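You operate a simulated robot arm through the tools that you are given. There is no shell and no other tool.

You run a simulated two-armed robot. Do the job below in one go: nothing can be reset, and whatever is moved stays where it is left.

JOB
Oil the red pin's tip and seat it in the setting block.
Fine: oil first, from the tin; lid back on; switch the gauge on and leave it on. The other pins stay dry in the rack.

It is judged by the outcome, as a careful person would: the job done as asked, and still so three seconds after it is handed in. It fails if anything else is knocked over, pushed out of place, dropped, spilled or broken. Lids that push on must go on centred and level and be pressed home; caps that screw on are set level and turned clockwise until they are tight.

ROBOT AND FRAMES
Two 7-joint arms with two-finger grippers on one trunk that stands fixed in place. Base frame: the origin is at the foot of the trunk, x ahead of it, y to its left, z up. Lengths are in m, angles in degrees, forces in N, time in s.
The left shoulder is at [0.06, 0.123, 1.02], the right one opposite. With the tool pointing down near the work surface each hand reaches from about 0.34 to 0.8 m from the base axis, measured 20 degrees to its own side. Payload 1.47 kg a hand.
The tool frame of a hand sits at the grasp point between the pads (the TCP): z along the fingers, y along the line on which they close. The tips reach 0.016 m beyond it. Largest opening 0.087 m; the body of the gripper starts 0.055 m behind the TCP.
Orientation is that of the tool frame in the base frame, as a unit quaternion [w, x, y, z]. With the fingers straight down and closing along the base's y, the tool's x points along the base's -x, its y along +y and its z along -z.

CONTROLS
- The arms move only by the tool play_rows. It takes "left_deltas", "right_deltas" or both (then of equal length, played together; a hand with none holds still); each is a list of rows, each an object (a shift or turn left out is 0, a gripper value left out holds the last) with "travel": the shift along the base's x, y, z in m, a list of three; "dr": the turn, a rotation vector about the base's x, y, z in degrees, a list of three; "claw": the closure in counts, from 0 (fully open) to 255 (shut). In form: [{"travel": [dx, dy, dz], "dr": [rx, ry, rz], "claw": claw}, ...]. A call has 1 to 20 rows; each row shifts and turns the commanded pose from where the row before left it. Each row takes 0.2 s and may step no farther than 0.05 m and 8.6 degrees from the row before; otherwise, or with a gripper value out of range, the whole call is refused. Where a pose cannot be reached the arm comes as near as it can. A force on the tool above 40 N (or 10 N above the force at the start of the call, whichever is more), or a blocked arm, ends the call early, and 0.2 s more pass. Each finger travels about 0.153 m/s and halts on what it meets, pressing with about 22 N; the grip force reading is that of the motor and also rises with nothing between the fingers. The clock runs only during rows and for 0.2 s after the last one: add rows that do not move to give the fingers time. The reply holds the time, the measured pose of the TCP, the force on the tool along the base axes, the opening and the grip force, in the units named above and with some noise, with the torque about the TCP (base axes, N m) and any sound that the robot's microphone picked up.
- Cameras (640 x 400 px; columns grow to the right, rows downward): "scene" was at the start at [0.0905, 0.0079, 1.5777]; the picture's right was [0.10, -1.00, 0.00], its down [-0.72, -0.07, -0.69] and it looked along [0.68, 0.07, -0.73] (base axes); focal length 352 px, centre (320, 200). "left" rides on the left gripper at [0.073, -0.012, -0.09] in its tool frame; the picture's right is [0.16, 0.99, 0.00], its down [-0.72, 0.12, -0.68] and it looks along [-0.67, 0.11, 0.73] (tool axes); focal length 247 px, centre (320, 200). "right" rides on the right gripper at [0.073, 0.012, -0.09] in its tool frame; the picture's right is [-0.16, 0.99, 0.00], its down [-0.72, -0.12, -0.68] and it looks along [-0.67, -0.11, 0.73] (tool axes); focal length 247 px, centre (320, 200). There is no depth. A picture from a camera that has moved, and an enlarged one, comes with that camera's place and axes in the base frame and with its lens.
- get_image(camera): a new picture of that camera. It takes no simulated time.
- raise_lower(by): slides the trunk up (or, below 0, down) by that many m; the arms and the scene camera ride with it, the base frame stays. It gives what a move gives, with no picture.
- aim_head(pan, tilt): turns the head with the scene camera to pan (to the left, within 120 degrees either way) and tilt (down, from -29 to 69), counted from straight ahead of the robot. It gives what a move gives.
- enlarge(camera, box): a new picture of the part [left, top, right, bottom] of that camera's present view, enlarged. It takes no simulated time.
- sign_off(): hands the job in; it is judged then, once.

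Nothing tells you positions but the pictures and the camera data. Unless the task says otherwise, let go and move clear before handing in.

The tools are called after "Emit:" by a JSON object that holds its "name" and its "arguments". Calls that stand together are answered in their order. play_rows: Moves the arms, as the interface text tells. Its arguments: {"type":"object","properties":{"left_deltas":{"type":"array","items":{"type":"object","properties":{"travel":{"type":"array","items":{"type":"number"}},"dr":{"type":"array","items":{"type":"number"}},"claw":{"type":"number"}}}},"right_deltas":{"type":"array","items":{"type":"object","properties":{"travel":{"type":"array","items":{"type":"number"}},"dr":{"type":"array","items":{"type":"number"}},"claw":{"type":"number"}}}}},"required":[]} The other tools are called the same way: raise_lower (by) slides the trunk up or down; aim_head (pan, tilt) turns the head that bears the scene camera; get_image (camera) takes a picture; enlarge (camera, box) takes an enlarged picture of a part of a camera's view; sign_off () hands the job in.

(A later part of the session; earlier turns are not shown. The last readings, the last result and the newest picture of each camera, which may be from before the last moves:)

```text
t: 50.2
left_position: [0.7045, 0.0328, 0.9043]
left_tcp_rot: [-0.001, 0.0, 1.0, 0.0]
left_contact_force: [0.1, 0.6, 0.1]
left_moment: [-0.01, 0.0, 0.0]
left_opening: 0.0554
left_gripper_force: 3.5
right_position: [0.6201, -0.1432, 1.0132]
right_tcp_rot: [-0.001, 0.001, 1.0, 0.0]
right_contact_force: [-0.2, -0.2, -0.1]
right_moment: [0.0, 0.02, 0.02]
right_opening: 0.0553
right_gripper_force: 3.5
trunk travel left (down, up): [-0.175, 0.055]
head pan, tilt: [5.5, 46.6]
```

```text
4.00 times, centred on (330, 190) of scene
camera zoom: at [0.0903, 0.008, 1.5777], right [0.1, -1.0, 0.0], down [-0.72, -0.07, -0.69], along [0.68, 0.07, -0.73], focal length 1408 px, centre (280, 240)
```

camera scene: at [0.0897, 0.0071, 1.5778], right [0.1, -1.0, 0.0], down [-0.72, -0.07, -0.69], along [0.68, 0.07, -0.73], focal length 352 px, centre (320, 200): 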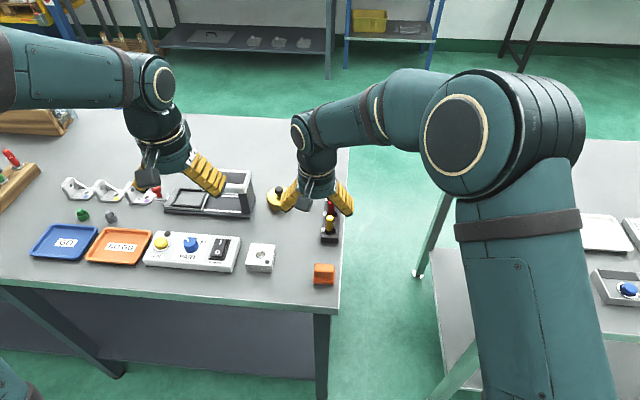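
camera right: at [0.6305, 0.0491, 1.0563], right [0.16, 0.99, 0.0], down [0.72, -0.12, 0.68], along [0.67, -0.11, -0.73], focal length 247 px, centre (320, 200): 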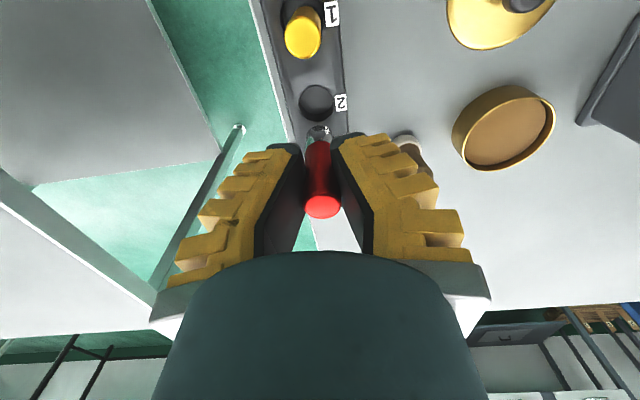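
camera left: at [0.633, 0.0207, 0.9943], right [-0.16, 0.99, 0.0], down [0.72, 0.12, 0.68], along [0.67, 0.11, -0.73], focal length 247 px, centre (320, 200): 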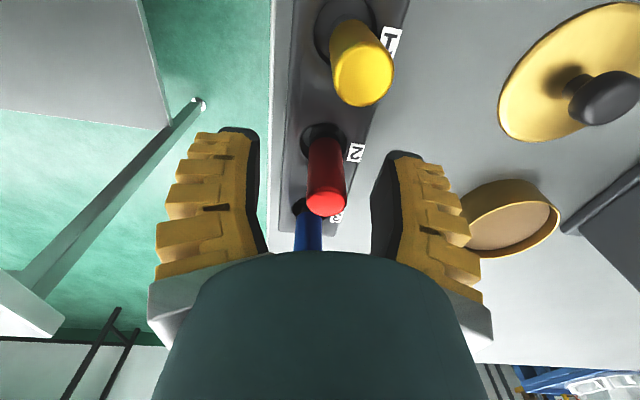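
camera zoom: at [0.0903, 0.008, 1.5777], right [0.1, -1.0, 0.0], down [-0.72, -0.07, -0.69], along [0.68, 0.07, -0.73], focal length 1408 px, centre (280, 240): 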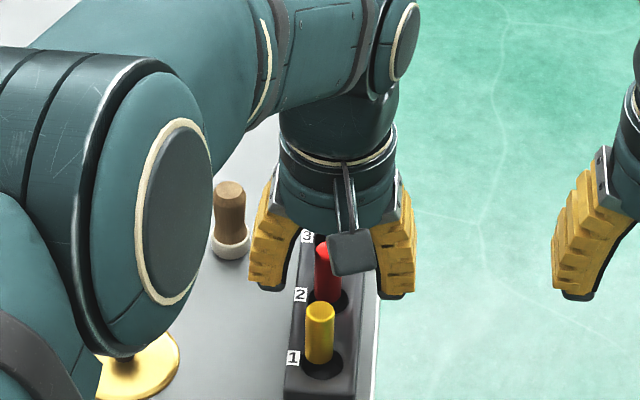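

The pin is centred between the left pads. I'll close, then lift slowly.

Emit:
{"name": "play_rows", "arguments": {"left_deltas": [{"claw": 170}, {"claw": 255}, {}, {}]}}

Emit:
{"name": "play_rows", "arguments": {"left_deltas": [{"travel": [0, 0, 0.004]}, {"travel": [0, 0, 0.006]}, {"travel": [0, 0, 0.008]}, {"travel": [0, 0, 0.008]}, {"travel": [0, 0, 0.008]}, {"travel": [0, 0, 0.01]}, {"travel": [0, 0, 0.012]}, {"travel": [0, 0, 0.012]}, {"travel": [0, 0, 0.012]}, {"travel": [0, 0, 0.008]}, {}]}}

Emit:
{"name": "get_image", "arguments": {"camera": "left"}}

Emit:
{"name": "enlarge", "arguments": {"camera": "scene", "box": [290, 140, 370, 240]}}

Emit:
{"name": "get_image", "arguments": {"camera": "right"}}

```text
t: 51.2
left_position: [0.7051, 0.0332, 0.9058]
left_tcp_rot: [0.0, 0.0, 1.0, 0.0]
left_contact_force: [1.1, -0.6, -1.1]
left_moment: [0.03, -0.01, -0.02]
left_opening: 0.0107
left_gripper_force: 22.1
right_position: [0.6212, -0.143, 1.0114]
right_tcp_rot: [-0.001, 0.0, 1.0, 0.0]
right_contact_force: [0.2, 1.0, 1.5]
right_moment: [0.01, 0.0, 0.03]
right_opening: 0.0554
right_gripper_force: 4.5
trunk travel left (down, up): [-0.175, 0.055]
head pan, tilt: [5.5, 46.6]
```

```text
t: 53.6
left_position: [0.7042, 0.0333, 0.9943]
left_tcp_rot: [0.0, 0.001, 1.0, 0.0]
left_contact_force: [-0.5, 0.6, -0.5]
left_moment: [0.03, -0.01, -0.01]
left_opening: 0.0101
left_gripper_force: 21.8
right_position: [0.6198, -0.1432, 1.0118]
right_tcp_rot: [0.0, 0.0, 1.0, 0.0]
right_contact_force: [-0.2, 0.3, -0.5]
right_moment: [0.0, -0.01, 0.0]
right_opening: 0.0553
right_gripper_force: 3.3
trunk travel left (down, up): [-0.175, 0.055]
head pan, tilt: [5.5, 46.6]
```

```text
taken
camera left: at [0.6316, 0.0207, 1.0835], right [-0.16, 0.99, 0.0], down [0.72, 0.12, 0.68], along [0.67, 0.11, -0.73], focal length 247 px, centre (320, 200)
```

left: 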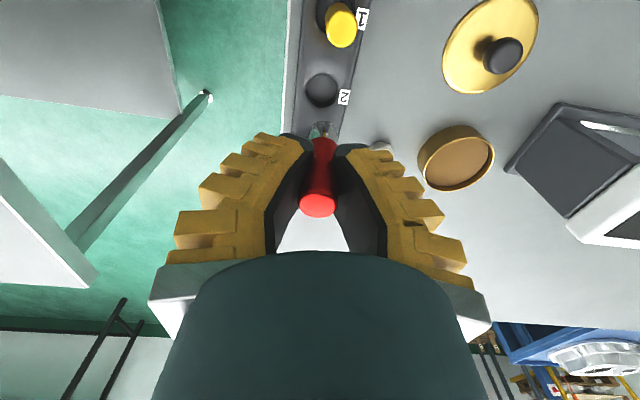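

```text
4.00 times, centred on (330, 190) of scene
camera zoom: at [0.0905, 0.0079, 1.5777], right [0.1, -1.0, 0.0], down [-0.72, -0.07, -0.69], along [0.68, 0.07, -0.73], focal length 1408 px, centre (280, 240)
```

zoom: 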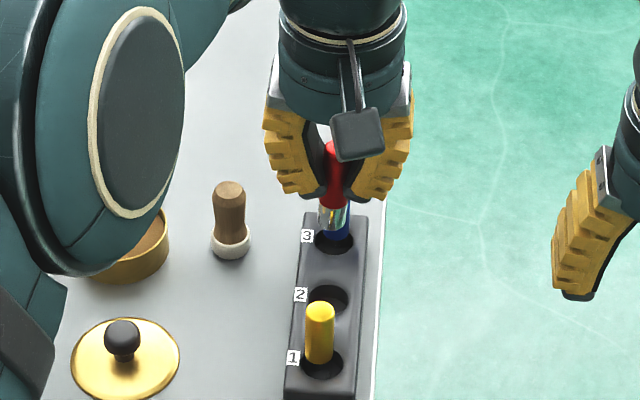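

```text
taken
camera right: at [0.5474, -0.1324, 1.101], right [0.16, 0.99, 0.0], down [0.72, -0.12, 0.68], along [0.67, -0.11, -0.73], focal length 247 px, centre (320, 200)
```

right: 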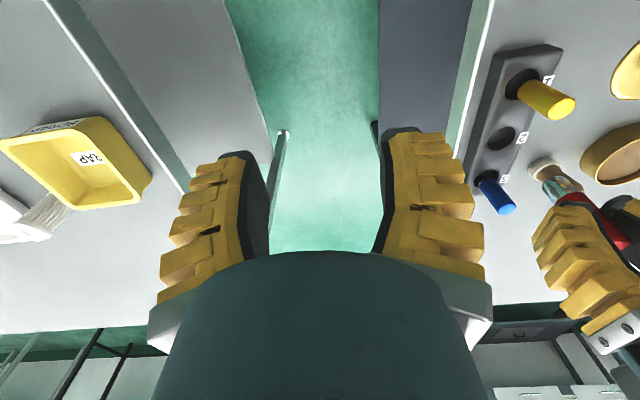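

The pin is up in the left hand. I'll check its straightness in the grip.

Emit:
{"name": "enlarge", "arguments": {"camera": "left", "box": [270, 110, 370, 230]}}

Emit:
{"name": "enlarge", "arguments": {"camera": "right", "box": [500, 120, 640, 280]}}

Emit:
{"name": "enlarge", "arguments": {"camera": "scene", "box": [318, 165, 352, 205]}}

```text
3.33 times, centred on (320, 170) of left
camera zoom: at [0.6316, 0.0207, 1.0835], right [-0.16, 0.99, 0.0], down [0.72, 0.12, 0.68], along [0.67, 0.11, -0.73], focal length 823 px, centre (320, 300)
```

zoom: 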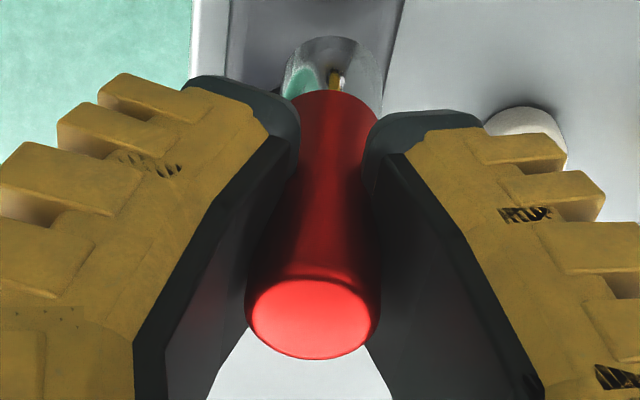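

```text
2.50 times, centred on (570, 200) of right
camera zoom: at [0.5474, -0.1324, 1.101], right [0.16, 0.99, 0.0], down [0.72, -0.12, 0.68], along [0.67, -0.11, -0.73], focal length 617 px, centre (-305, 200)
```

zoom: 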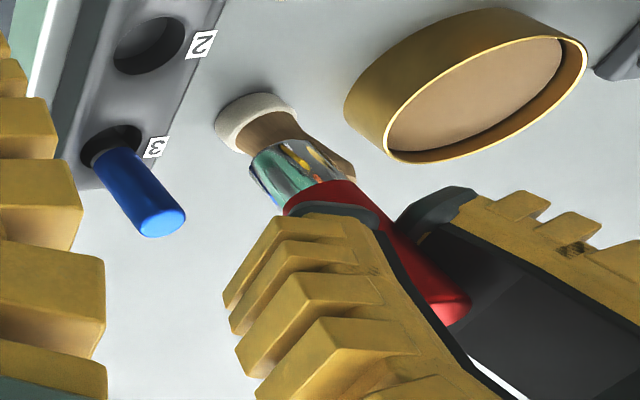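

```text
10.00 times, centred on (335, 185) of scene
camera zoom: at [0.0905, 0.0079, 1.5777], right [0.1, -1.0, 0.0], down [-0.72, -0.07, -0.69], along [0.68, 0.07, -0.73], focal length 3521 px, centre (170, 350)
```

zoom: 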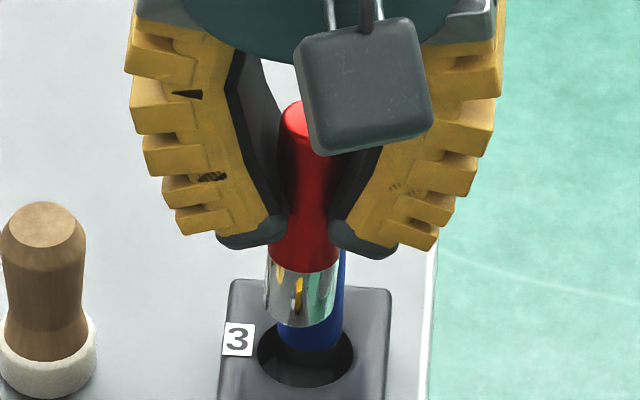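

The pin hangs nearly vertical, with about 2° of lean. I'll carry it over to the tin with the left hand.

Emit:
{"name": "play_rows", "arguments": {"left_deltas": [{"travel": [0.002, 0.007, 0.003]}, {"travel": [0.004, 0.013, 0]}, {"travel": [0.006, 0.02, 0]}, {"travel": [0.006, 0.02, 0]}, {"travel": [0.006, 0.02, 0]}, {"travel": [0.006, 0.02, 0]}, {"travel": [0.006, 0.02, 0]}, {"travel": [0.006, 0.015, 0]}, {"travel": [0.004, 0.01, 0]}, {"travel": [0.001, 0.005, 0]}, {}, {}]}}

Emit:
{"name": "get_image", "arguments": {"camera": "left"}}

Emit:
{"name": "enlarge", "arguments": {"camera": "scene", "box": [240, 140, 330, 220]}}

Emit:
{"name": "enlarge", "arguments": {"camera": "right", "box": [440, 60, 640, 240]}}

```text
t: 56.2
left_position: [0.7514, 0.184, 0.9962]
left_tcp_rot: [0.0, 0.0, 1.0, 0.0]
left_contact_force: [1.5, 1.4, -0.5]
left_moment: [0.01, -0.02, -0.01]
left_opening: 0.0099
left_gripper_force: 22.0
right_position: [0.62, -0.1432, 1.0119]
right_tcp_rot: [0.0, 0.0, 1.0, 0.0]
right_contact_force: [-0.4, 0.0, -0.8]
right_moment: [0.01, 0.0, -0.02]
right_opening: 0.0554
right_gripper_force: 3.8
trunk travel left (down, up): [-0.175, 0.055]
head pan, tilt: [5.5, 46.6]
```

```text
taken
camera left: at [0.6802, 0.1709, 1.0856], right [-0.16, 0.99, 0.0], down [0.72, 0.12, 0.68], along [0.67, 0.11, -0.73], focal length 247 px, centre (320, 200)
```

left: 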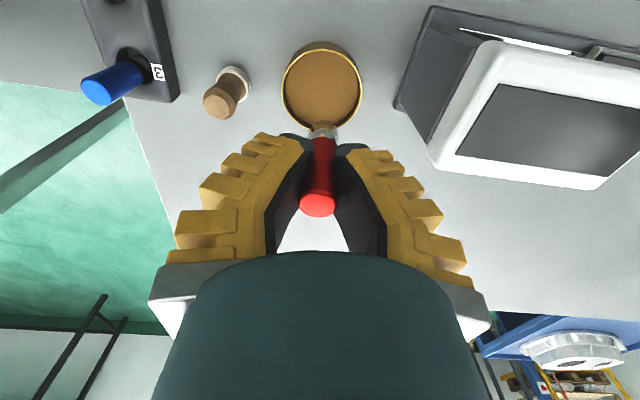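

```text
5.00 times, centred on (285, 180) of scene
camera zoom: at [0.0905, 0.0079, 1.5777], right [0.1, -1.0, 0.0], down [-0.72, -0.07, -0.69], along [0.68, 0.07, -0.73], focal length 1760 px, centre (495, 300)
```

zoom: 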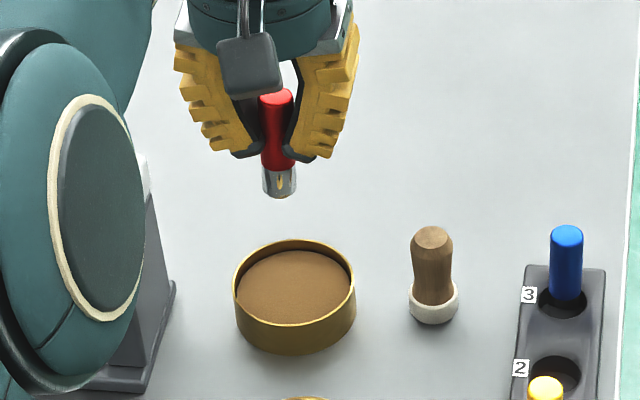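

```text
2.22 times, centred on (540, 150) of right
camera zoom: at [0.5474, -0.1324, 1.101], right [0.16, 0.99, 0.0], down [0.72, -0.12, 0.68], along [0.67, -0.11, -0.73], focal length 549 px, centre (-169, 311)
```

zoom: 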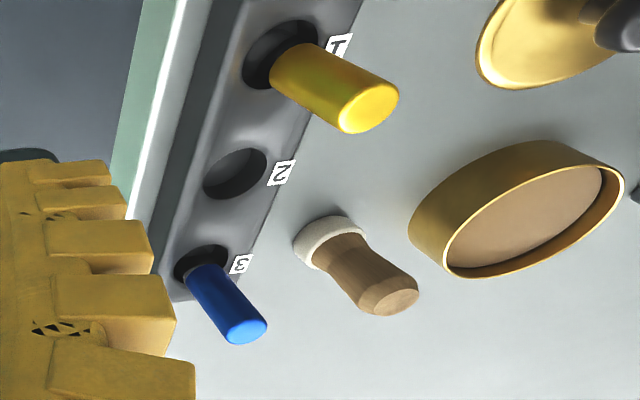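

The pin is centred above the open tin. I'll lower it, slowing before the felt.

Emit:
{"name": "play_rows", "arguments": {"left_deltas": [{"travel": [0, 0, -0.015]}, {"travel": [0, 0, -0.02]}, {"travel": [0, 0, -0.015]}, {"travel": [0, 0, -0.01]}, {"travel": [0, 0, -0.008]}, {"travel": [0, 0, -0.005]}, {}]}}

Emit:
{"name": "enlarge", "arguments": {"camera": "scene", "box": [250, 160, 310, 215]}}

Emit:
{"name": "get_image", "arguments": {"camera": "left"}}

```text
t: 57.8
left_position: [0.7527, 0.182, 0.9233]
left_tcp_rot: [0.0, 0.0, 1.0, 0.0]
left_contact_force: [0.2, -0.1, -0.1]
left_moment: [0.02, 0.04, -0.01]
left_opening: 0.0092
left_gripper_force: 22.3
right_position: [0.6199, -0.1436, 1.0116]
right_tcp_rot: [0.0, 0.0, 1.0, 0.0]
right_contact_force: [1.0, 0.1, 0.5]
right_moment: [-0.01, 0.01, -0.02]
right_opening: 0.0552
right_gripper_force: 3.3
trunk travel left (down, up): [-0.175, 0.055]
head pan, tilt: [5.5, 46.6]
```

```text
7.27 times, centred on (280, 188) of scene
camera zoom: at [0.0905, 0.0079, 1.5777], right [0.1, -1.0, 0.0], down [-0.72, -0.07, -0.69], along [0.68, 0.07, -0.73], focal length 2561 px, centre (611, 291)
```

zoom: 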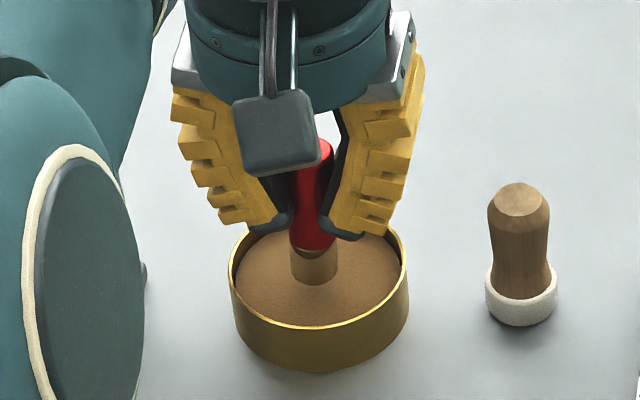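

```text
taken
camera left: at [0.6798, 0.171, 1.0124], right [-0.16, 0.99, 0.0], down [0.72, 0.12, 0.68], along [0.67, 0.11, -0.73], focal length 247 px, centre (320, 200)
```

left: 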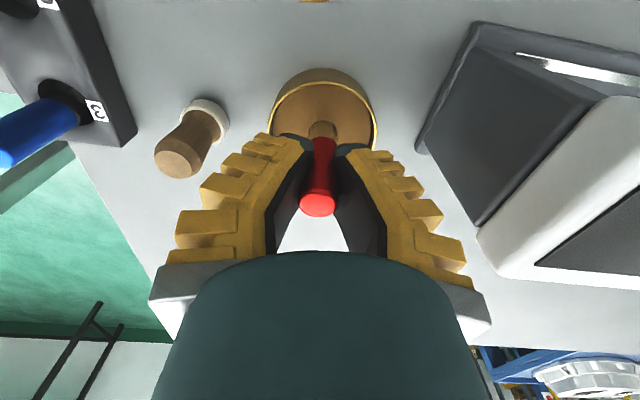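

The tip is just above the felt. I'll lower in small steps until I feel contact.

Emit:
{"name": "play_rows", "arguments": {"left_deltas": [{"travel": [0, 0, -0.002]}, {"travel": [0, 0, -0.002]}, {"travel": [0, 0, -0.002]}, {}]}}

Emit:
{"name": "enlarge", "arguments": {"camera": "scene", "box": [262, 180, 298, 212]}}

```text
t: 58.8
left_position: [0.7531, 0.1827, 0.9161]
left_tcp_rot: [0.001, 0.001, 1.0, 0.0]
left_contact_force: [-0.1, 0.9, -0.8]
left_moment: [-0.01, 0.04, 0.01]
left_opening: 0.009
left_gripper_force: 21.9
right_position: [0.6222, -0.1448, 1.0117]
right_tcp_rot: [-0.001, 0.0, 1.0, 0.001]
right_contact_force: [-0.1, 0.7, -0.3]
right_moment: [0.01, 0.01, -0.02]
right_opening: 0.0553
right_gripper_force: 3.2
trunk travel left (down, up): [-0.175, 0.055]
head pan, tilt: [5.5, 46.6]
```

```text
12.50 times, centred on (280, 196) of scene
camera zoom: at [0.0904, 0.0079, 1.5777], right [0.1, -1.0, 0.0], down [-0.72, -0.07, -0.69], along [0.68, 0.07, -0.73], focal length 4401 px, centre (820, 250)
```

zoom: 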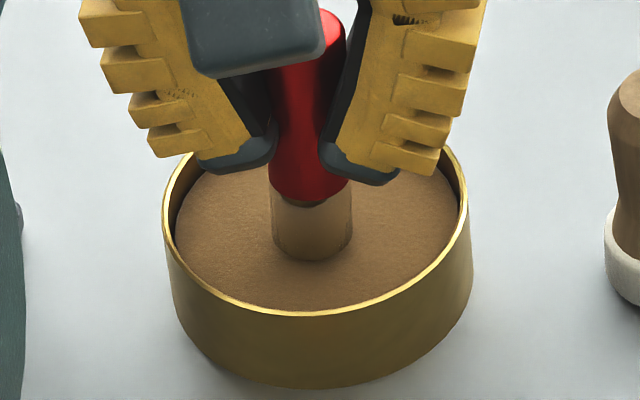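

Emit:
{"name": "play_rows", "arguments": {"left_deltas": [{"travel": [0, 0, -0.0015]}, {"travel": [0, 0, -0.0015]}, {}]}}

Emit:
{"name": "enlarge", "arguments": {"camera": "scene", "box": [262, 180, 298, 212]}}

```text
t: 59.6
left_position: [0.7504, 0.1841, 0.9166]
left_tcp_rot: [0.002, 0.001, 1.0, 0.0]
left_contact_force: [0.1, 1.0, 11.1]
left_moment: [-0.01, -0.02, -0.01]
left_opening: 0.0089
left_gripper_force: 22.3
right_position: [0.6199, -0.1437, 1.0128]
right_tcp_rot: [0.0, 0.001, 1.0, 0.0]
right_contact_force: [0.7, -1.1, -0.7]
right_moment: [0.02, -0.01, 0.02]
right_opening: 0.0555
right_gripper_force: 4.2
trunk travel left (down, up): [-0.175, 0.055]
head pan, tilt: [5.5, 46.6]
```

```text
12.50 times, centred on (280, 196) of scene
camera zoom: at [0.0891, 0.0078, 1.5779], right [0.1, -1.0, 0.0], down [-0.72, -0.07, -0.69], along [0.68, 0.07, -0.73], focal length 4401 px, centre (820, 250)
```

zoom: 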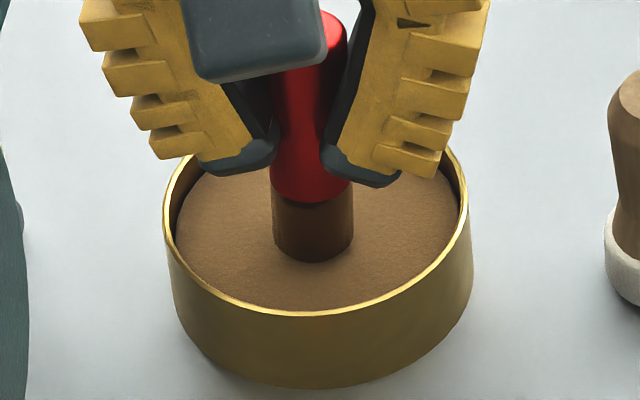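

The tip is pressed on the felt with 11 N and has darkened with oil. I'll dwell briefly, then lift.

Emit:
{"name": "play_rows", "arguments": {"left_deltas": [{}, {}, {}, {"travel": [0, 0, 0.004]}, {"travel": [0, 0, 0.008]}, {"travel": [0, 0, 0.012]}, {"travel": [0, 0, 0.015]}, {"travel": [0, 0, 0.015]}, {"travel": [0, 0, 0.015]}, {"travel": [0, 0, 0.01]}, {}]}}

Emit:
{"name": "enlarge", "arguments": {"camera": "scene", "box": [255, 150, 305, 215]}}

Emit:
{"name": "enlarge", "arguments": {"camera": "left", "box": [270, 110, 370, 230]}}

Emit:
{"name": "get_image", "arguments": {"camera": "right"}}

```text
t: 62.0
left_position: [0.7524, 0.1843, 0.9936]
left_tcp_rot: [-0.001, 0.0, 1.0, 0.0]
left_contact_force: [-0.1, -0.1, -1.4]
left_moment: [0.0, 0.02, -0.02]
left_opening: 0.0091
left_gripper_force: 21.6
right_position: [0.6205, -0.1427, 1.0108]
right_tcp_rot: [0.0, 0.0, 1.0, 0.0]
right_contact_force: [0.0, -1.0, -0.3]
right_moment: [0.01, -0.01, 0.03]
right_opening: 0.0556
right_gripper_force: 3.8
trunk travel left (down, up): [-0.175, 0.055]
head pan, tilt: [5.5, 46.6]
```

```text
6.15 times, centred on (280, 182) of scene
camera zoom: at [0.0906, 0.008, 1.5777], right [0.1, -1.0, 0.0], down [-0.72, -0.07, -0.69], along [0.68, 0.07, -0.73], focal length 2167 px, centre (566, 308)
```

zoom: 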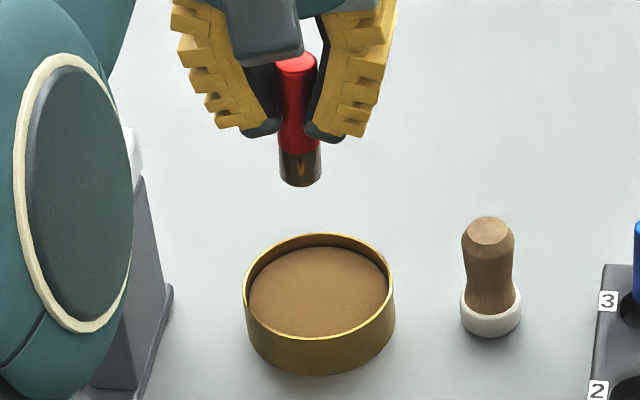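

```text
3.33 times, centred on (320, 170) of left
camera zoom: at [0.6798, 0.1713, 1.0835], right [-0.16, 0.99, 0.0], down [0.72, 0.12, 0.68], along [0.67, 0.11, -0.73], focal length 823 px, centre (320, 300)
```

zoom: 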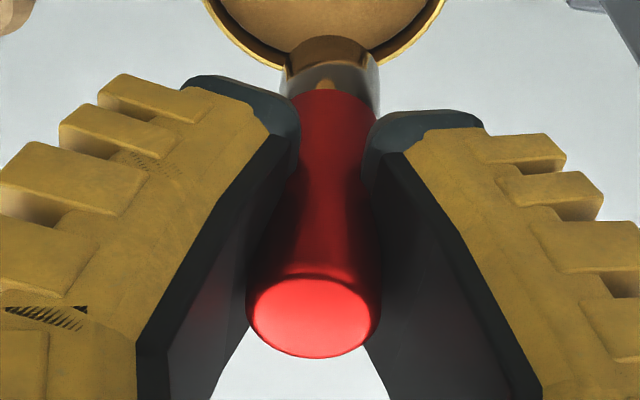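

```text
taken
camera right: at [0.5475, -0.1324, 1.101], right [0.16, 0.99, 0.0], down [0.72, -0.12, 0.68], along [0.67, -0.11, -0.73], focal length 247 px, centre (320, 200)
```

right: 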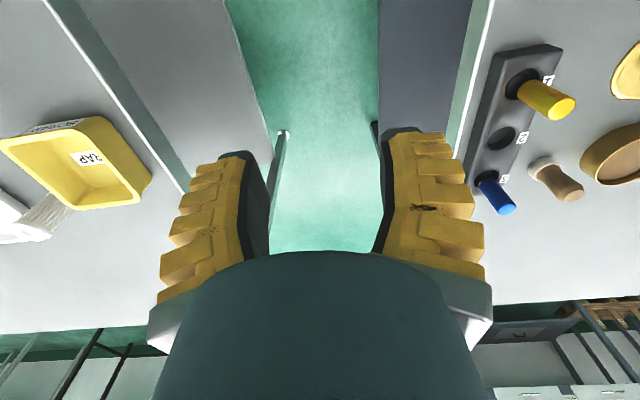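

The tip is visibly oiled. Next is the block, whose hole I put at about (0.555, 0.194, 0.880), so I'll carry the pin there at a safe height.

Emit:
{"name": "play_rows", "arguments": {"left_deltas": [{"travel": [-0.007, 0, 0]}, {"travel": [-0.015, 0.001, 0]}, {"travel": [-0.022, 0.001, 0]}, {"travel": [-0.022, 0.001, 0]}, {"travel": [-0.022, 0.001, 0]}, {"travel": [-0.022, 0.001, 0]}, {"travel": [-0.022, 0.001, 0]}, {"travel": [-0.022, 0.001, 0]}, {"travel": [-0.02, 0.001, 0]}, {"travel": [-0.013, 0.001, 0]}, {"travel": [-0.008, 0.001, 0]}, {"travel": [-0.002, 0, 0]}, {}, {}]}}

Emit:
{"name": "get_image", "arguments": {"camera": "left"}}

Emit:
{"name": "enlarge", "arguments": {"camera": "scene", "box": [220, 190, 300, 280]}}

Emit:
{"name": "enlarge", "arguments": {"camera": "left", "box": [250, 20, 390, 220]}}

```text
t: 65.0
left_position: [0.5555, 0.1947, 0.9941]
left_tcp_rot: [0.0, 0.0, 1.0, 0.0]
left_contact_force: [0.0, 0.3, -0.9]
left_moment: [-0.02, 0.01, 0.01]
left_opening: 0.0085
left_gripper_force: 21.9
right_position: [0.6205, -0.1436, 1.0113]
right_tcp_rot: [0.0, 0.001, 1.0, 0.0]
right_contact_force: [0.1, 0.4, 0.4]
right_moment: [0.0, 0.01, 0.0]
right_opening: 0.0554
right_gripper_force: 3.7
trunk travel left (down, up): [-0.175, 0.055]
head pan, tilt: [5.5, 46.6]
```

```text
taken
camera left: at [0.4833, 0.1814, 1.0835], right [-0.16, 0.99, 0.0], down [0.72, 0.12, 0.68], along [0.67, 0.11, -0.73], focal length 247 px, centre (320, 200)
```

left: 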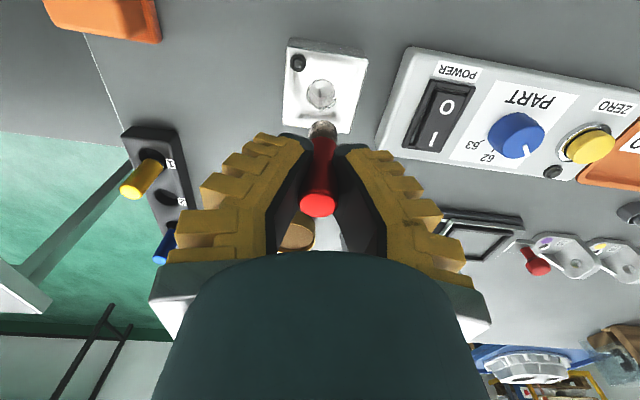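

```text
4.44 times, centred on (260, 235) of scene
camera zoom: at [0.0905, 0.0079, 1.5777], right [0.1, -1.0, 0.0], down [-0.72, -0.07, -0.69], along [0.68, 0.07, -0.73], focal length 1565 px, centre (587, 44)
```

zoom: 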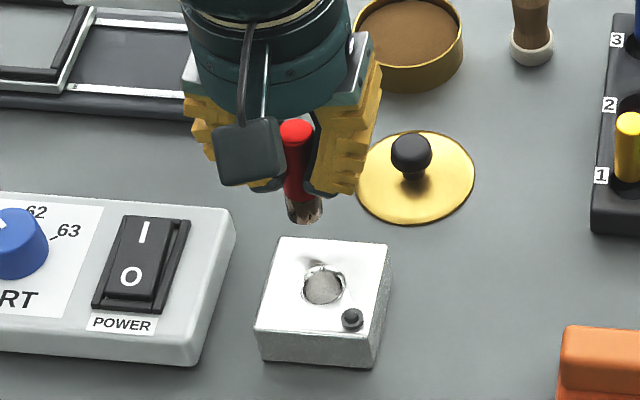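

```text
2.00 times, centred on (320, 120) of left
camera zoom: at [0.4833, 0.1814, 1.0835], right [-0.16, 0.99, 0.0], down [0.72, 0.12, 0.68], along [0.67, 0.11, -0.73], focal length 494 px, centre (320, 360)
```

zoom: 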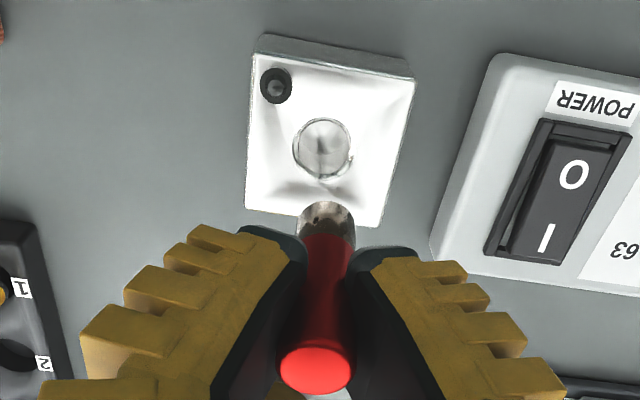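

The block hole is at (0.5557, 0.194), and the pin tip is currently near (0.551, 0.195) with a lean of about 3° toward +y. I'll correct the lean and position, then come down to just above the hole.

Emit:
{"name": "play_rows", "arguments": {"left_deltas": [{"travel": [0.002, 0.0005, 0], "dr": [-1.5, 0, 0]}, {"travel": [0.0027, 0.0009, 0], "dr": [-1.5, 0, 0]}, {"travel": [0, 0, -0.015]}, {"travel": [0, 0, -0.015]}, {"travel": [0, 0, -0.01]}, {"travel": [0, 0, -0.006]}, {}]}}

Emit:
{"name": "enlarge", "arguments": {"camera": "left", "box": [250, 50, 390, 230]}}

Emit:
{"name": "enlarge", "arguments": {"camera": "scene", "box": [230, 210, 290, 280]}}

Emit:
{"name": "enlarge", "arguments": {"camera": "right", "box": [500, 0, 640, 140]}}

```text
t: 66.6
left_position: [0.5607, 0.1951, 0.9475]
left_tcp_rot: [0.0, 0.0, 1.0, -0.026]
left_contact_force: [0.8, -0.2, -1.6]
left_moment: [-0.02, 0.0, 0.0]
left_opening: 0.0084
left_gripper_force: 21.9
right_position: [0.6204, -0.144, 1.0118]
right_tcp_rot: [-0.001, 0.0, 1.0, 0.001]
right_contact_force: [0.1, 0.0, 0.2]
right_moment: [0.03, 0.01, 0.01]
right_opening: 0.0553
right_gripper_force: 3.9
trunk travel left (down, up): [-0.175, 0.055]
head pan, tilt: [5.5, 46.6]
```

```text
2.22 times, centred on (320, 140) of left
camera zoom: at [0.4871, 0.1876, 1.0378], right [-0.16, 0.99, -0.05], down [0.72, 0.15, 0.67], along [0.67, 0.07, -0.74], focal length 549 px, centre (320, 333)
```

zoom: 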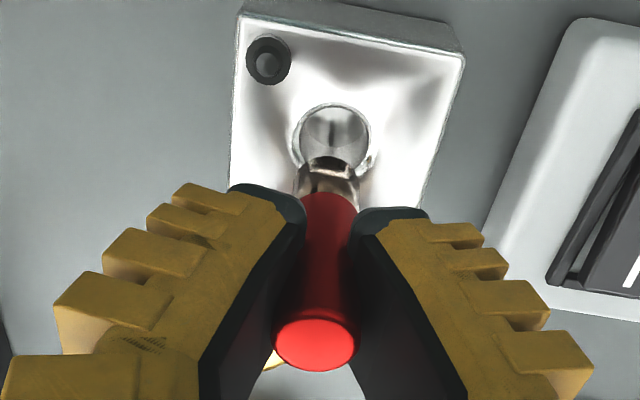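

```text
5.71 times, centred on (260, 245) of scene
camera zoom: at [0.0904, 0.0079, 1.5777], right [0.1, -1.0, 0.0], down [-0.72, -0.07, -0.69], along [0.68, 0.07, -0.73], focal length 2012 px, centre (663, -57)
```

zoom: 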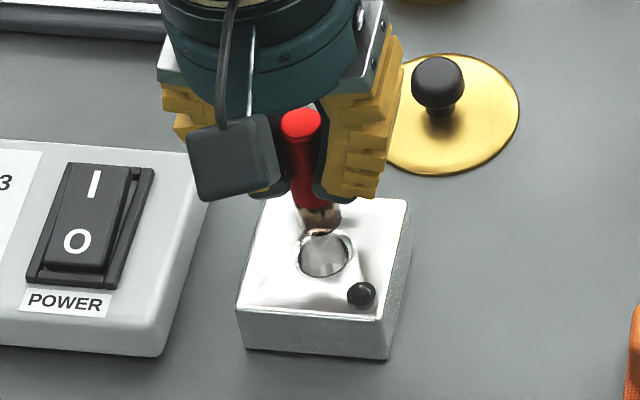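

```text
2.86 times, centred on (570, 70) of right
camera zoom: at [0.5474, -0.1324, 1.1011], right [0.16, 0.99, 0.0], down [0.72, -0.12, 0.68], along [0.67, -0.11, -0.73], focal length 706 px, centre (-394, 571)
```

zoom: 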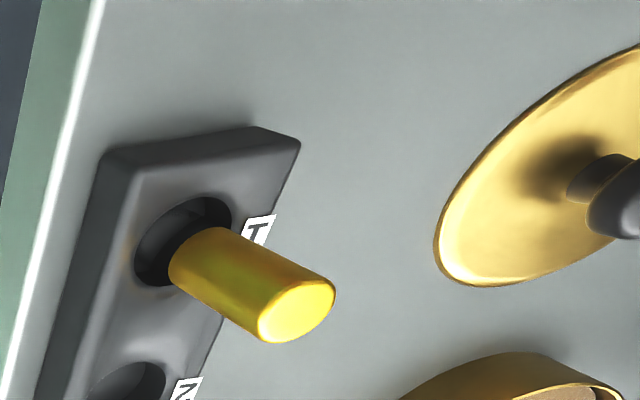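

Emit:
{"name": "enlarge", "arguments": {"camera": "scene", "box": [245, 225, 285, 265]}}

Emit:
{"name": "enlarge", "arguments": {"camera": "left", "box": [290, 80, 350, 160]}}

```text
10.00 times, centred on (265, 245) of scene
camera zoom: at [0.0904, 0.0079, 1.5777], right [0.1, -1.0, 0.0], down [-0.72, -0.07, -0.69], along [0.68, 0.07, -0.73], focal length 3521 px, centre (870, -250)
```

zoom: 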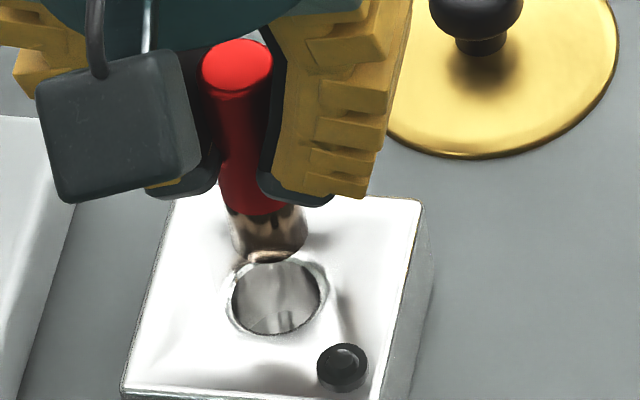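

```text
5.00 times, centred on (320, 120) of left
camera zoom: at [0.4871, 0.1876, 1.0378], right [-0.16, 0.99, -0.05], down [0.72, 0.15, 0.67], along [0.67, 0.07, -0.74], focal length 1235 px, centre (320, 600)
```

zoom: 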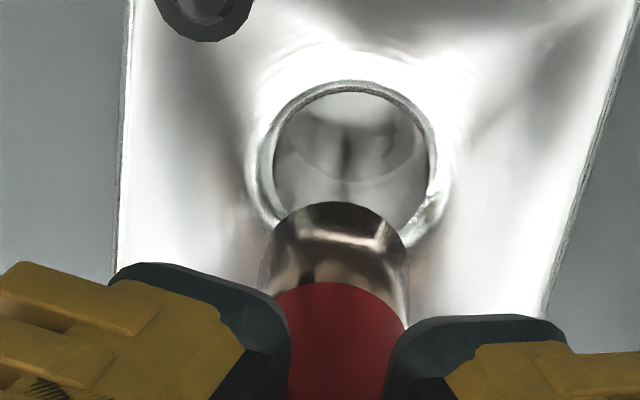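

The pin tip and hole are aligned to within a couple of millimetres. I'll trim slightly and lower further before the final check.

Emit:
{"name": "play_rows", "arguments": {"left_deltas": [{"travel": [-0.002, 0.001, 0]}, {"travel": [0, 0, -0.006]}, {"travel": [0, 0, -0.006]}, {}]}}

Emit:
{"name": "enlarge", "arguments": {"camera": "scene", "box": [245, 225, 285, 265]}}

Emit:
{"name": "enlarge", "arguments": {"camera": "left", "box": [290, 80, 350, 160]}}

```text
t: 67.6
left_position: [0.5568, 0.1971, 0.9357]
left_tcp_rot: [0.0, 0.0, 1.0, -0.027]
left_contact_force: [0.1, 0.6, -0.9]
left_moment: [0.01, -0.03, -0.01]
left_opening: 0.0083
left_gripper_force: 22.4
right_position: [0.6213, -0.1434, 1.012]
right_tcp_rot: [-0.001, 0.0, 1.0, 0.0]
right_contact_force: [-0.7, -0.6, -0.1]
right_moment: [-0.01, 0.01, 0.02]
right_opening: 0.0553
right_gripper_force: 4.2
trunk travel left (down, up): [-0.175, 0.055]
head pan, tilt: [5.5, 46.6]
```

```text
10.00 times, centred on (265, 245) of scene
camera zoom: at [0.0905, 0.0079, 1.5777], right [0.1, -1.0, 0.0], down [-0.72, -0.07, -0.69], along [0.68, 0.07, -0.73], focal length 3521 px, centre (870, -250)
```

zoom: 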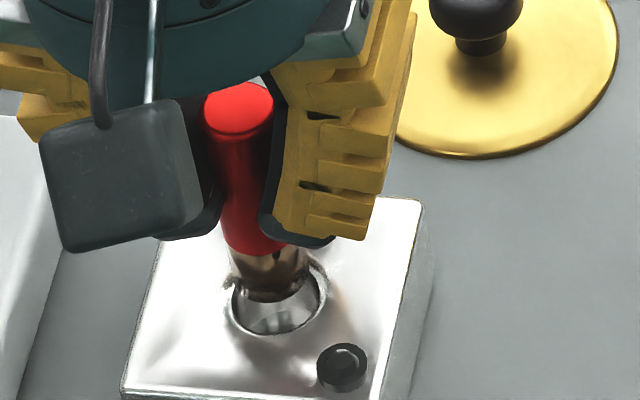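

```text
5.00 times, centred on (320, 120) of left
camera zoom: at [0.4845, 0.1883, 1.0256], right [-0.16, 0.99, -0.05], down [0.72, 0.15, 0.67], along [0.67, 0.07, -0.74], focal length 1235 px, centre (320, 600)
```

zoom: 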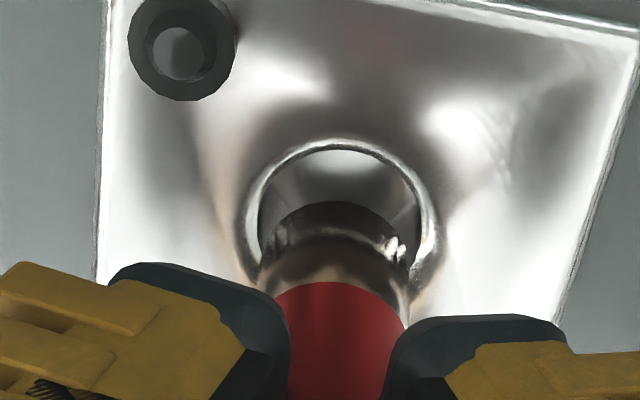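

The alignment is good in both views. I'll lower slowly into the hole.

Emit:
{"name": "play_rows", "arguments": {"left_deltas": [{"travel": [0, 0, -0.004]}, {"travel": [0, 0, -0.003]}, {"travel": [0, 0, -0.003]}, {"travel": [0, 0, -0.003]}, {}]}}

Emit:
{"name": "enlarge", "arguments": {"camera": "scene", "box": [245, 225, 285, 265]}}

Emit:
{"name": "enlarge", "arguments": {"camera": "left", "box": [290, 80, 350, 160]}}

```text
t: 68.8
left_position: [0.5572, 0.197, 0.9219]
left_tcp_rot: [-0.001, 0.0, 1.0, -0.026]
left_contact_force: [-0.5, 0.2, -0.7]
left_moment: [0.01, 0.01, 0.02]
left_opening: 0.0082
left_gripper_force: 22.4
right_position: [0.6203, -0.1434, 1.0125]
right_tcp_rot: [0.001, 0.0, 1.0, 0.001]
right_contact_force: [0.4, 0.3, -1.2]
right_moment: [-0.01, 0.02, 0.0]
right_opening: 0.0554
right_gripper_force: 3.4
trunk travel left (down, up): [-0.175, 0.055]
head pan, tilt: [5.5, 46.6]
```

```text
10.00 times, centred on (265, 245) of scene
camera zoom: at [0.0904, 0.0079, 1.5777], right [0.1, -1.0, 0.0], down [-0.72, -0.07, -0.69], along [0.68, 0.07, -0.73], focal length 3521 px, centre (870, -250)
```

zoom: 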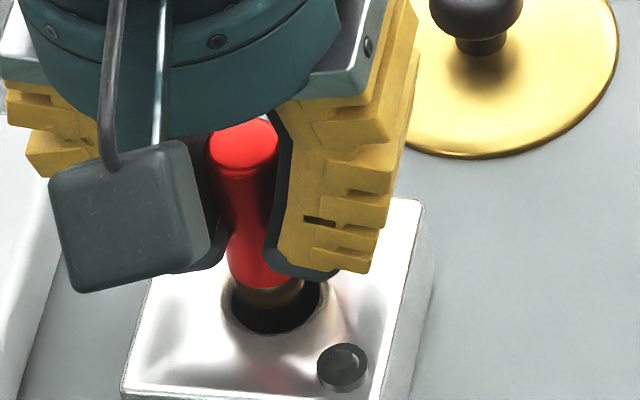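

```text
5.00 times, centred on (320, 120) of left
camera zoom: at [0.4848, 0.1889, 1.0122], right [-0.16, 0.99, -0.05], down [0.72, 0.15, 0.67], along [0.67, 0.07, -0.74], focal length 1235 px, centre (320, 600)
```

zoom: 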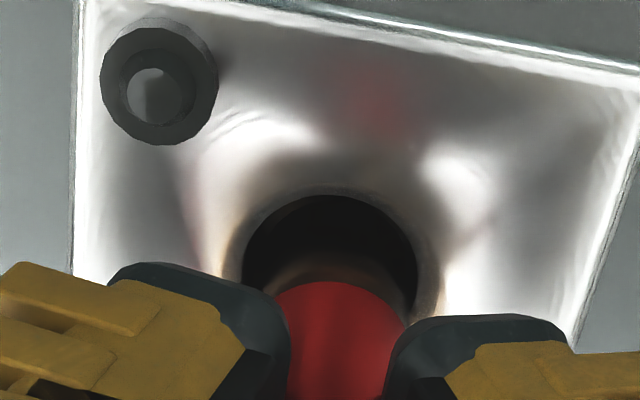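

The tip is entering the hole with no contact force. I'll continue down.

Emit:
{"name": "play_rows", "arguments": {"left_deltas": [{"travel": [0, 0, -0.003]}, {"travel": [0, 0, -0.003]}, {"travel": [0, 0, -0.003]}, {}]}}

Emit:
{"name": "enlarge", "arguments": {"camera": "scene", "box": [245, 225, 285, 265]}}

Emit:
{"name": "enlarge", "arguments": {"camera": "left", "box": [290, 80, 350, 160]}}

```text
t: 69.8
left_position: [0.5578, 0.1965, 0.9141]
left_tcp_rot: [0.0, 0.001, 1.0, -0.026]
left_contact_force: [-0.6, -0.4, -0.6]
left_moment: [0.01, 0.02, 0.01]
left_opening: 0.0078
left_gripper_force: 21.7
right_position: [0.621, -0.1444, 1.0127]
right_tcp_rot: [0.0, 0.001, 1.0, 0.0]
right_contact_force: [-0.1, 0.3, -0.7]
right_moment: [0.0, -0.02, -0.01]
right_opening: 0.0552
right_gripper_force: 3.7
trunk travel left (down, up): [-0.175, 0.055]
head pan, tilt: [5.5, 46.6]
```

```text
10.00 times, centred on (265, 245) of scene
camera zoom: at [0.0904, 0.0079, 1.5777], right [0.1, -1.0, 0.0], down [-0.72, -0.07, -0.69], along [0.68, 0.07, -0.73], focal length 3521 px, centre (870, -250)
```

zoom: 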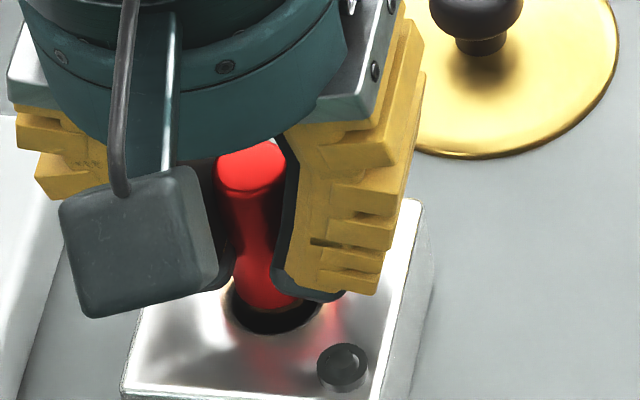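

```text
5.00 times, centred on (320, 120) of left
camera zoom: at [0.4847, 0.1883, 1.004], right [-0.16, 0.99, -0.05], down [0.72, 0.15, 0.67], along [0.67, 0.07, -0.74], focal length 1235 px, centre (320, 600)
```

zoom: 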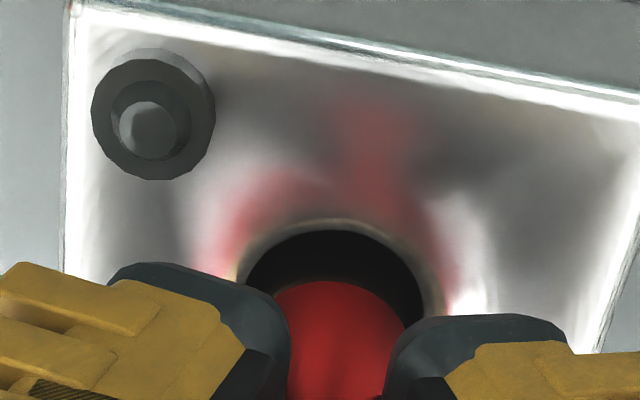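

The pin is inside but sits slightly toward the far side. I'll shift 1 mm back and keep lowering until it seats.

Emit:
{"name": "play_rows", "arguments": {"left_deltas": [{"travel": [-0.001, 0, 0]}, {"travel": [0, 0, -0.002]}, {"travel": [0, 0, -0.002]}, {"travel": [0, 0, -0.002]}, {}]}}

Emit:
{"name": "enlarge", "arguments": {"camera": "scene", "box": [245, 225, 285, 265]}}

```text
t: 71.0
left_position: [0.5553, 0.1956, 0.9071]
left_tcp_rot: [0.001, 0.0, 1.0, -0.027]
left_contact_force: [-0.8, 0.2, -0.5]
left_moment: [0.03, 0.02, -0.01]
left_opening: 0.0078
left_gripper_force: 22.7
right_position: [0.621, -0.1435, 1.0117]
right_tcp_rot: [0.0, -0.001, 1.0, 0.0]
right_contact_force: [-0.1, -0.1, 0.6]
right_moment: [0.03, 0.05, 0.0]
right_opening: 0.0555
right_gripper_force: 3.7
trunk travel left (down, up): [-0.175, 0.055]
head pan, tilt: [5.5, 46.6]
```

```text
10.00 times, centred on (265, 245) of scene
camera zoom: at [0.0904, 0.0079, 1.5777], right [0.1, -1.0, 0.0], down [-0.72, -0.07, -0.69], along [0.68, 0.07, -0.73], focal length 3521 px, centre (870, -250)
```

zoom: 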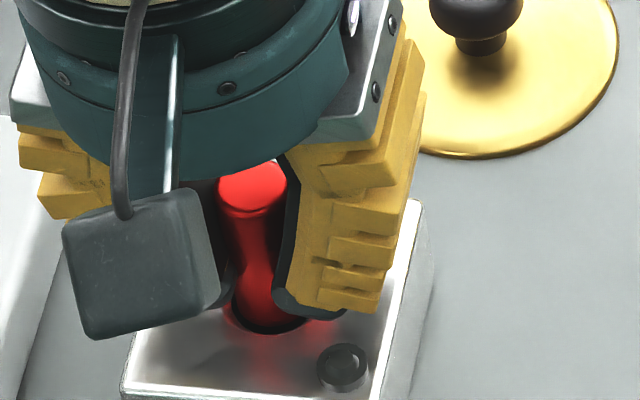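

Emit:
{"name": "play_rows", "arguments": {"left_deltas": [{"travel": [0, 0, -0.0015]}, {"travel": [0, 0, -0.0015]}, {"travel": [0, 0, -0.0015]}, {}]}}

Emit:
{"name": "enlarge", "arguments": {"camera": "scene", "box": [245, 225, 285, 265]}}

Emit:
{"name": "enlarge", "arguments": {"camera": "left", "box": [250, 80, 390, 230]}}

```text
t: 72.0
left_position: [0.557, 0.1961, 0.9047]
left_tcp_rot: [0.001, 0.0, 1.0, -0.026]
left_contact_force: [0.6, 0.6, 16.8]
left_moment: [0.04, -0.13, 0.02]
left_opening: 0.0101
left_gripper_force: 21.9
right_position: [0.6195, -0.144, 1.0129]
right_tcp_rot: [0.001, -0.001, 1.0, 0.0]
right_contact_force: [0.6, -0.1, 0.6]
right_moment: [-0.01, 0.0, -0.01]
right_opening: 0.0554
right_gripper_force: 3.9
trunk travel left (down, up): [-0.175, 0.055]
head pan, tilt: [5.5, 46.6]
```

```text
10.00 times, centred on (265, 245) of scene
camera zoom: at [0.0891, 0.0074, 1.5778], right [0.1, -1.0, 0.0], down [-0.72, -0.07, -0.69], along [0.68, 0.07, -0.73], focal length 3521 px, centre (870, -250)
```

zoom: 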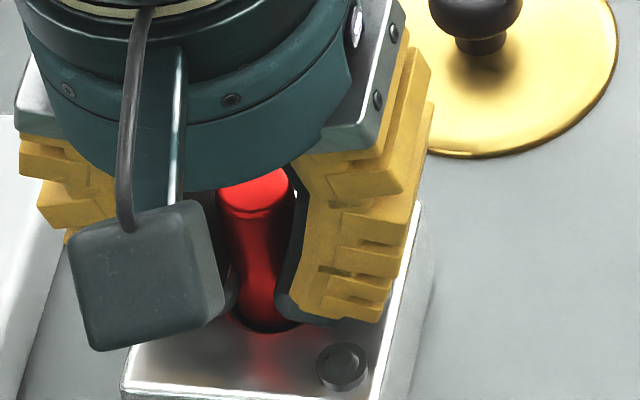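

```text
2.67 times, centred on (320, 155) of left
camera zoom: at [0.4835, 0.1882, 0.9937], right [-0.16, 0.99, -0.05], down [0.72, 0.15, 0.68], along [0.67, 0.07, -0.74], focal length 659 px, centre (320, 320)
```

zoom: 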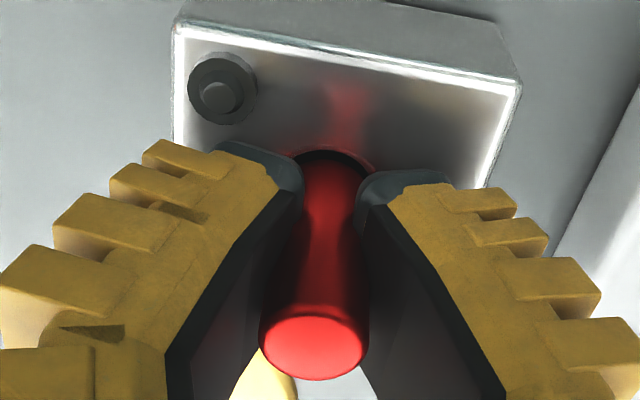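

Seating contact is about 17 N with the fingertips still clear of the block. I'll ease off, release, and raise the hand.

Emit:
{"name": "play_rows", "arguments": {"left_deltas": [{"travel": [0, 0, 0.0008], "claw": 225}, {"claw": 190}, {"claw": 108}, {}, {"travel": [0, 0, 0.01]}, {"travel": [0, 0, 0.025]}, {"travel": [0, 0, 0.03]}, {}]}}

Emit:
{"name": "enlarge", "arguments": {"camera": "scene", "box": [235, 215, 295, 275]}}

Emit:
{"name": "get_image", "arguments": {"camera": "left"}}

```text
t: 73.8
left_position: [0.5566, 0.1968, 0.9684]
left_tcp_rot: [0.0, 0.0, 1.0, -0.026]
left_contact_force: [0.1, 0.4, -0.1]
left_moment: [-0.02, -0.01, 0.0]
left_opening: 0.0554
left_gripper_force: 3.7
right_position: [0.6207, -0.1445, 1.012]
right_tcp_rot: [0.0, 0.0, 1.0, 0.0]
right_contact_force: [0.3, -0.3, -0.5]
right_moment: [-0.01, -0.01, 0.0]
right_opening: 0.0552
right_gripper_force: 3.7
trunk travel left (down, up): [-0.175, 0.055]
head pan, tilt: [5.5, 46.6]
```

```text
6.67 times, centred on (265, 245) of scene
camera zoom: at [0.0909, 0.008, 1.5776], right [0.1, -1.0, 0.0], down [-0.72, -0.07, -0.69], along [0.68, 0.07, -0.73], focal length 2347 px, centre (687, -100)
```

zoom: 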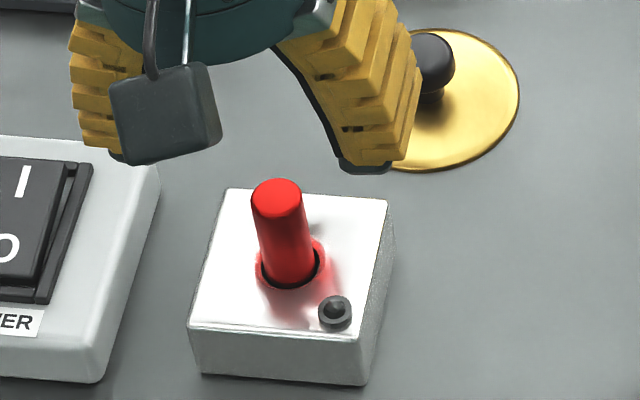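

```text
taken
camera left: at [0.4842, 0.1892, 1.0582], right [-0.16, 0.99, -0.05], down [0.72, 0.15, 0.67], along [0.67, 0.07, -0.74], focal length 247 px, centre (320, 200)
```

left: 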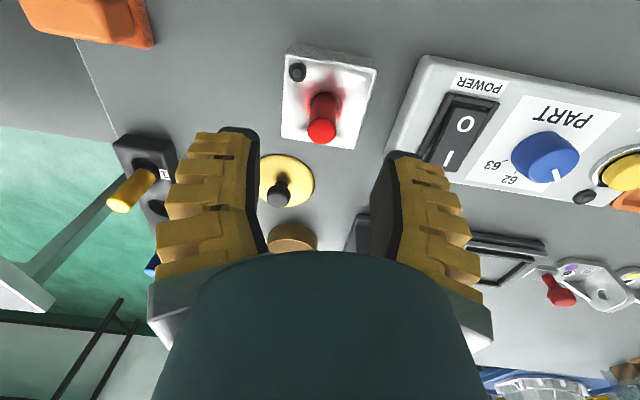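

The pin stands upright in the block with its shank fully in. I'll confirm the seating with a gentle push on its top using closed fingers, and level the hand again first.

Emit:
{"name": "play_rows", "arguments": {"left_deltas": [{"travel": [0, 0, 0.01], "dr": [1.5, 0, 0]}, {"travel": [-0.0025, -0.0028, 0.005], "dr": [1.5, 0, 0], "claw": 255}, {}, {}, {"travel": [0, 0, -0.015]}, {"travel": [0, 0, -0.01]}, {}]}}

Emit:
{"name": "enlarge", "arguments": {"camera": "left", "box": [250, 80, 390, 230]}}

Emit:
{"name": "enlarge", "arguments": {"camera": "scene", "box": [235, 205, 295, 265]}}

```text
t: 75.4
left_position: [0.554, 0.1926, 0.959]
left_tcp_rot: [0.0, 0.0, 1.0, -0.001]
left_contact_force: [0.0, -0.2, -0.1]
left_moment: [0.01, -0.02, -0.01]
left_opening: 0.0002
left_gripper_force: 22.2
right_position: [0.6205, -0.1435, 1.012]
right_tcp_rot: [0.0, 0.0, 1.0, -0.001]
right_contact_force: [0.9, -0.3, 0.2]
right_moment: [-0.02, 0.01, 0.01]
right_opening: 0.0553
right_gripper_force: 4.2
trunk travel left (down, up): [-0.175, 0.055]
head pan, tilt: [5.5, 46.6]
```

```text
2.67 times, centred on (320, 155) of left
camera zoom: at [0.4809, 0.1806, 1.0494], right [-0.16, 0.99, 0.0], down [0.72, 0.12, 0.68], along [0.67, 0.11, -0.73], focal length 659 px, centre (320, 320)
```

zoom: 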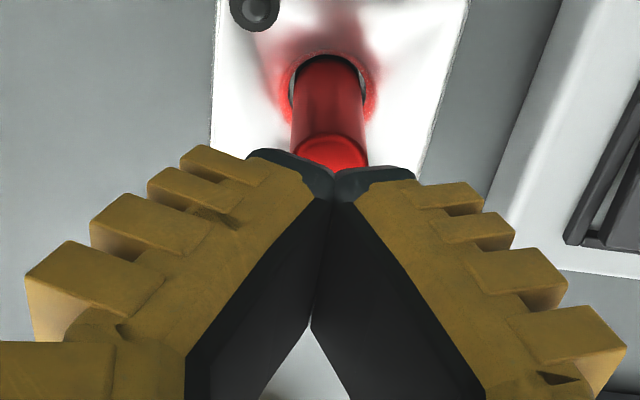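

```text
6.67 times, centred on (265, 235) of scene
camera zoom: at [0.0905, 0.008, 1.5777], right [0.1, -1.0, 0.0], down [-0.72, -0.07, -0.69], along [0.68, 0.07, -0.73], focal length 2347 px, centre (687, -33)
```

zoom: 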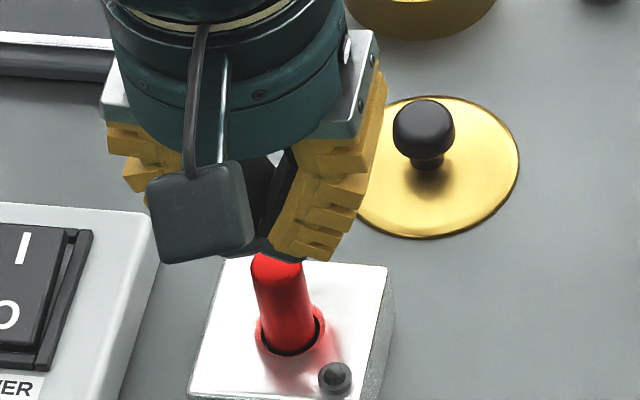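

Emit:
{"name": "play_rows", "arguments": {"left_deltas": [{"travel": [0, 0, -0.008]}, {"travel": [0, 0, -0.004]}, {"travel": [0, 0, -0.002]}, {"travel": [0, 0, -0.002]}, {}]}}

```text
t: 76.6
left_position: [0.5533, 0.1926, 0.9412]
left_tcp_rot: [0.0, 0.001, 1.0, 0.001]
left_contact_force: [-0.3, -0.6, 0.2]
left_moment: [0.01, 0.0, 0.01]
left_opening: 0.0
left_gripper_force: 22.1
right_position: [0.622, -0.1437, 1.012]
right_tcp_rot: [0.0, 0.0, 1.0, 0.0]
right_contact_force: [0.4, 0.0, 0.6]
right_moment: [-0.01, -0.04, 0.01]
right_opening: 0.0553
right_gripper_force: 3.9
trunk travel left (down, up): [-0.175, 0.055]
head pan, tilt: [5.5, 46.6]
```

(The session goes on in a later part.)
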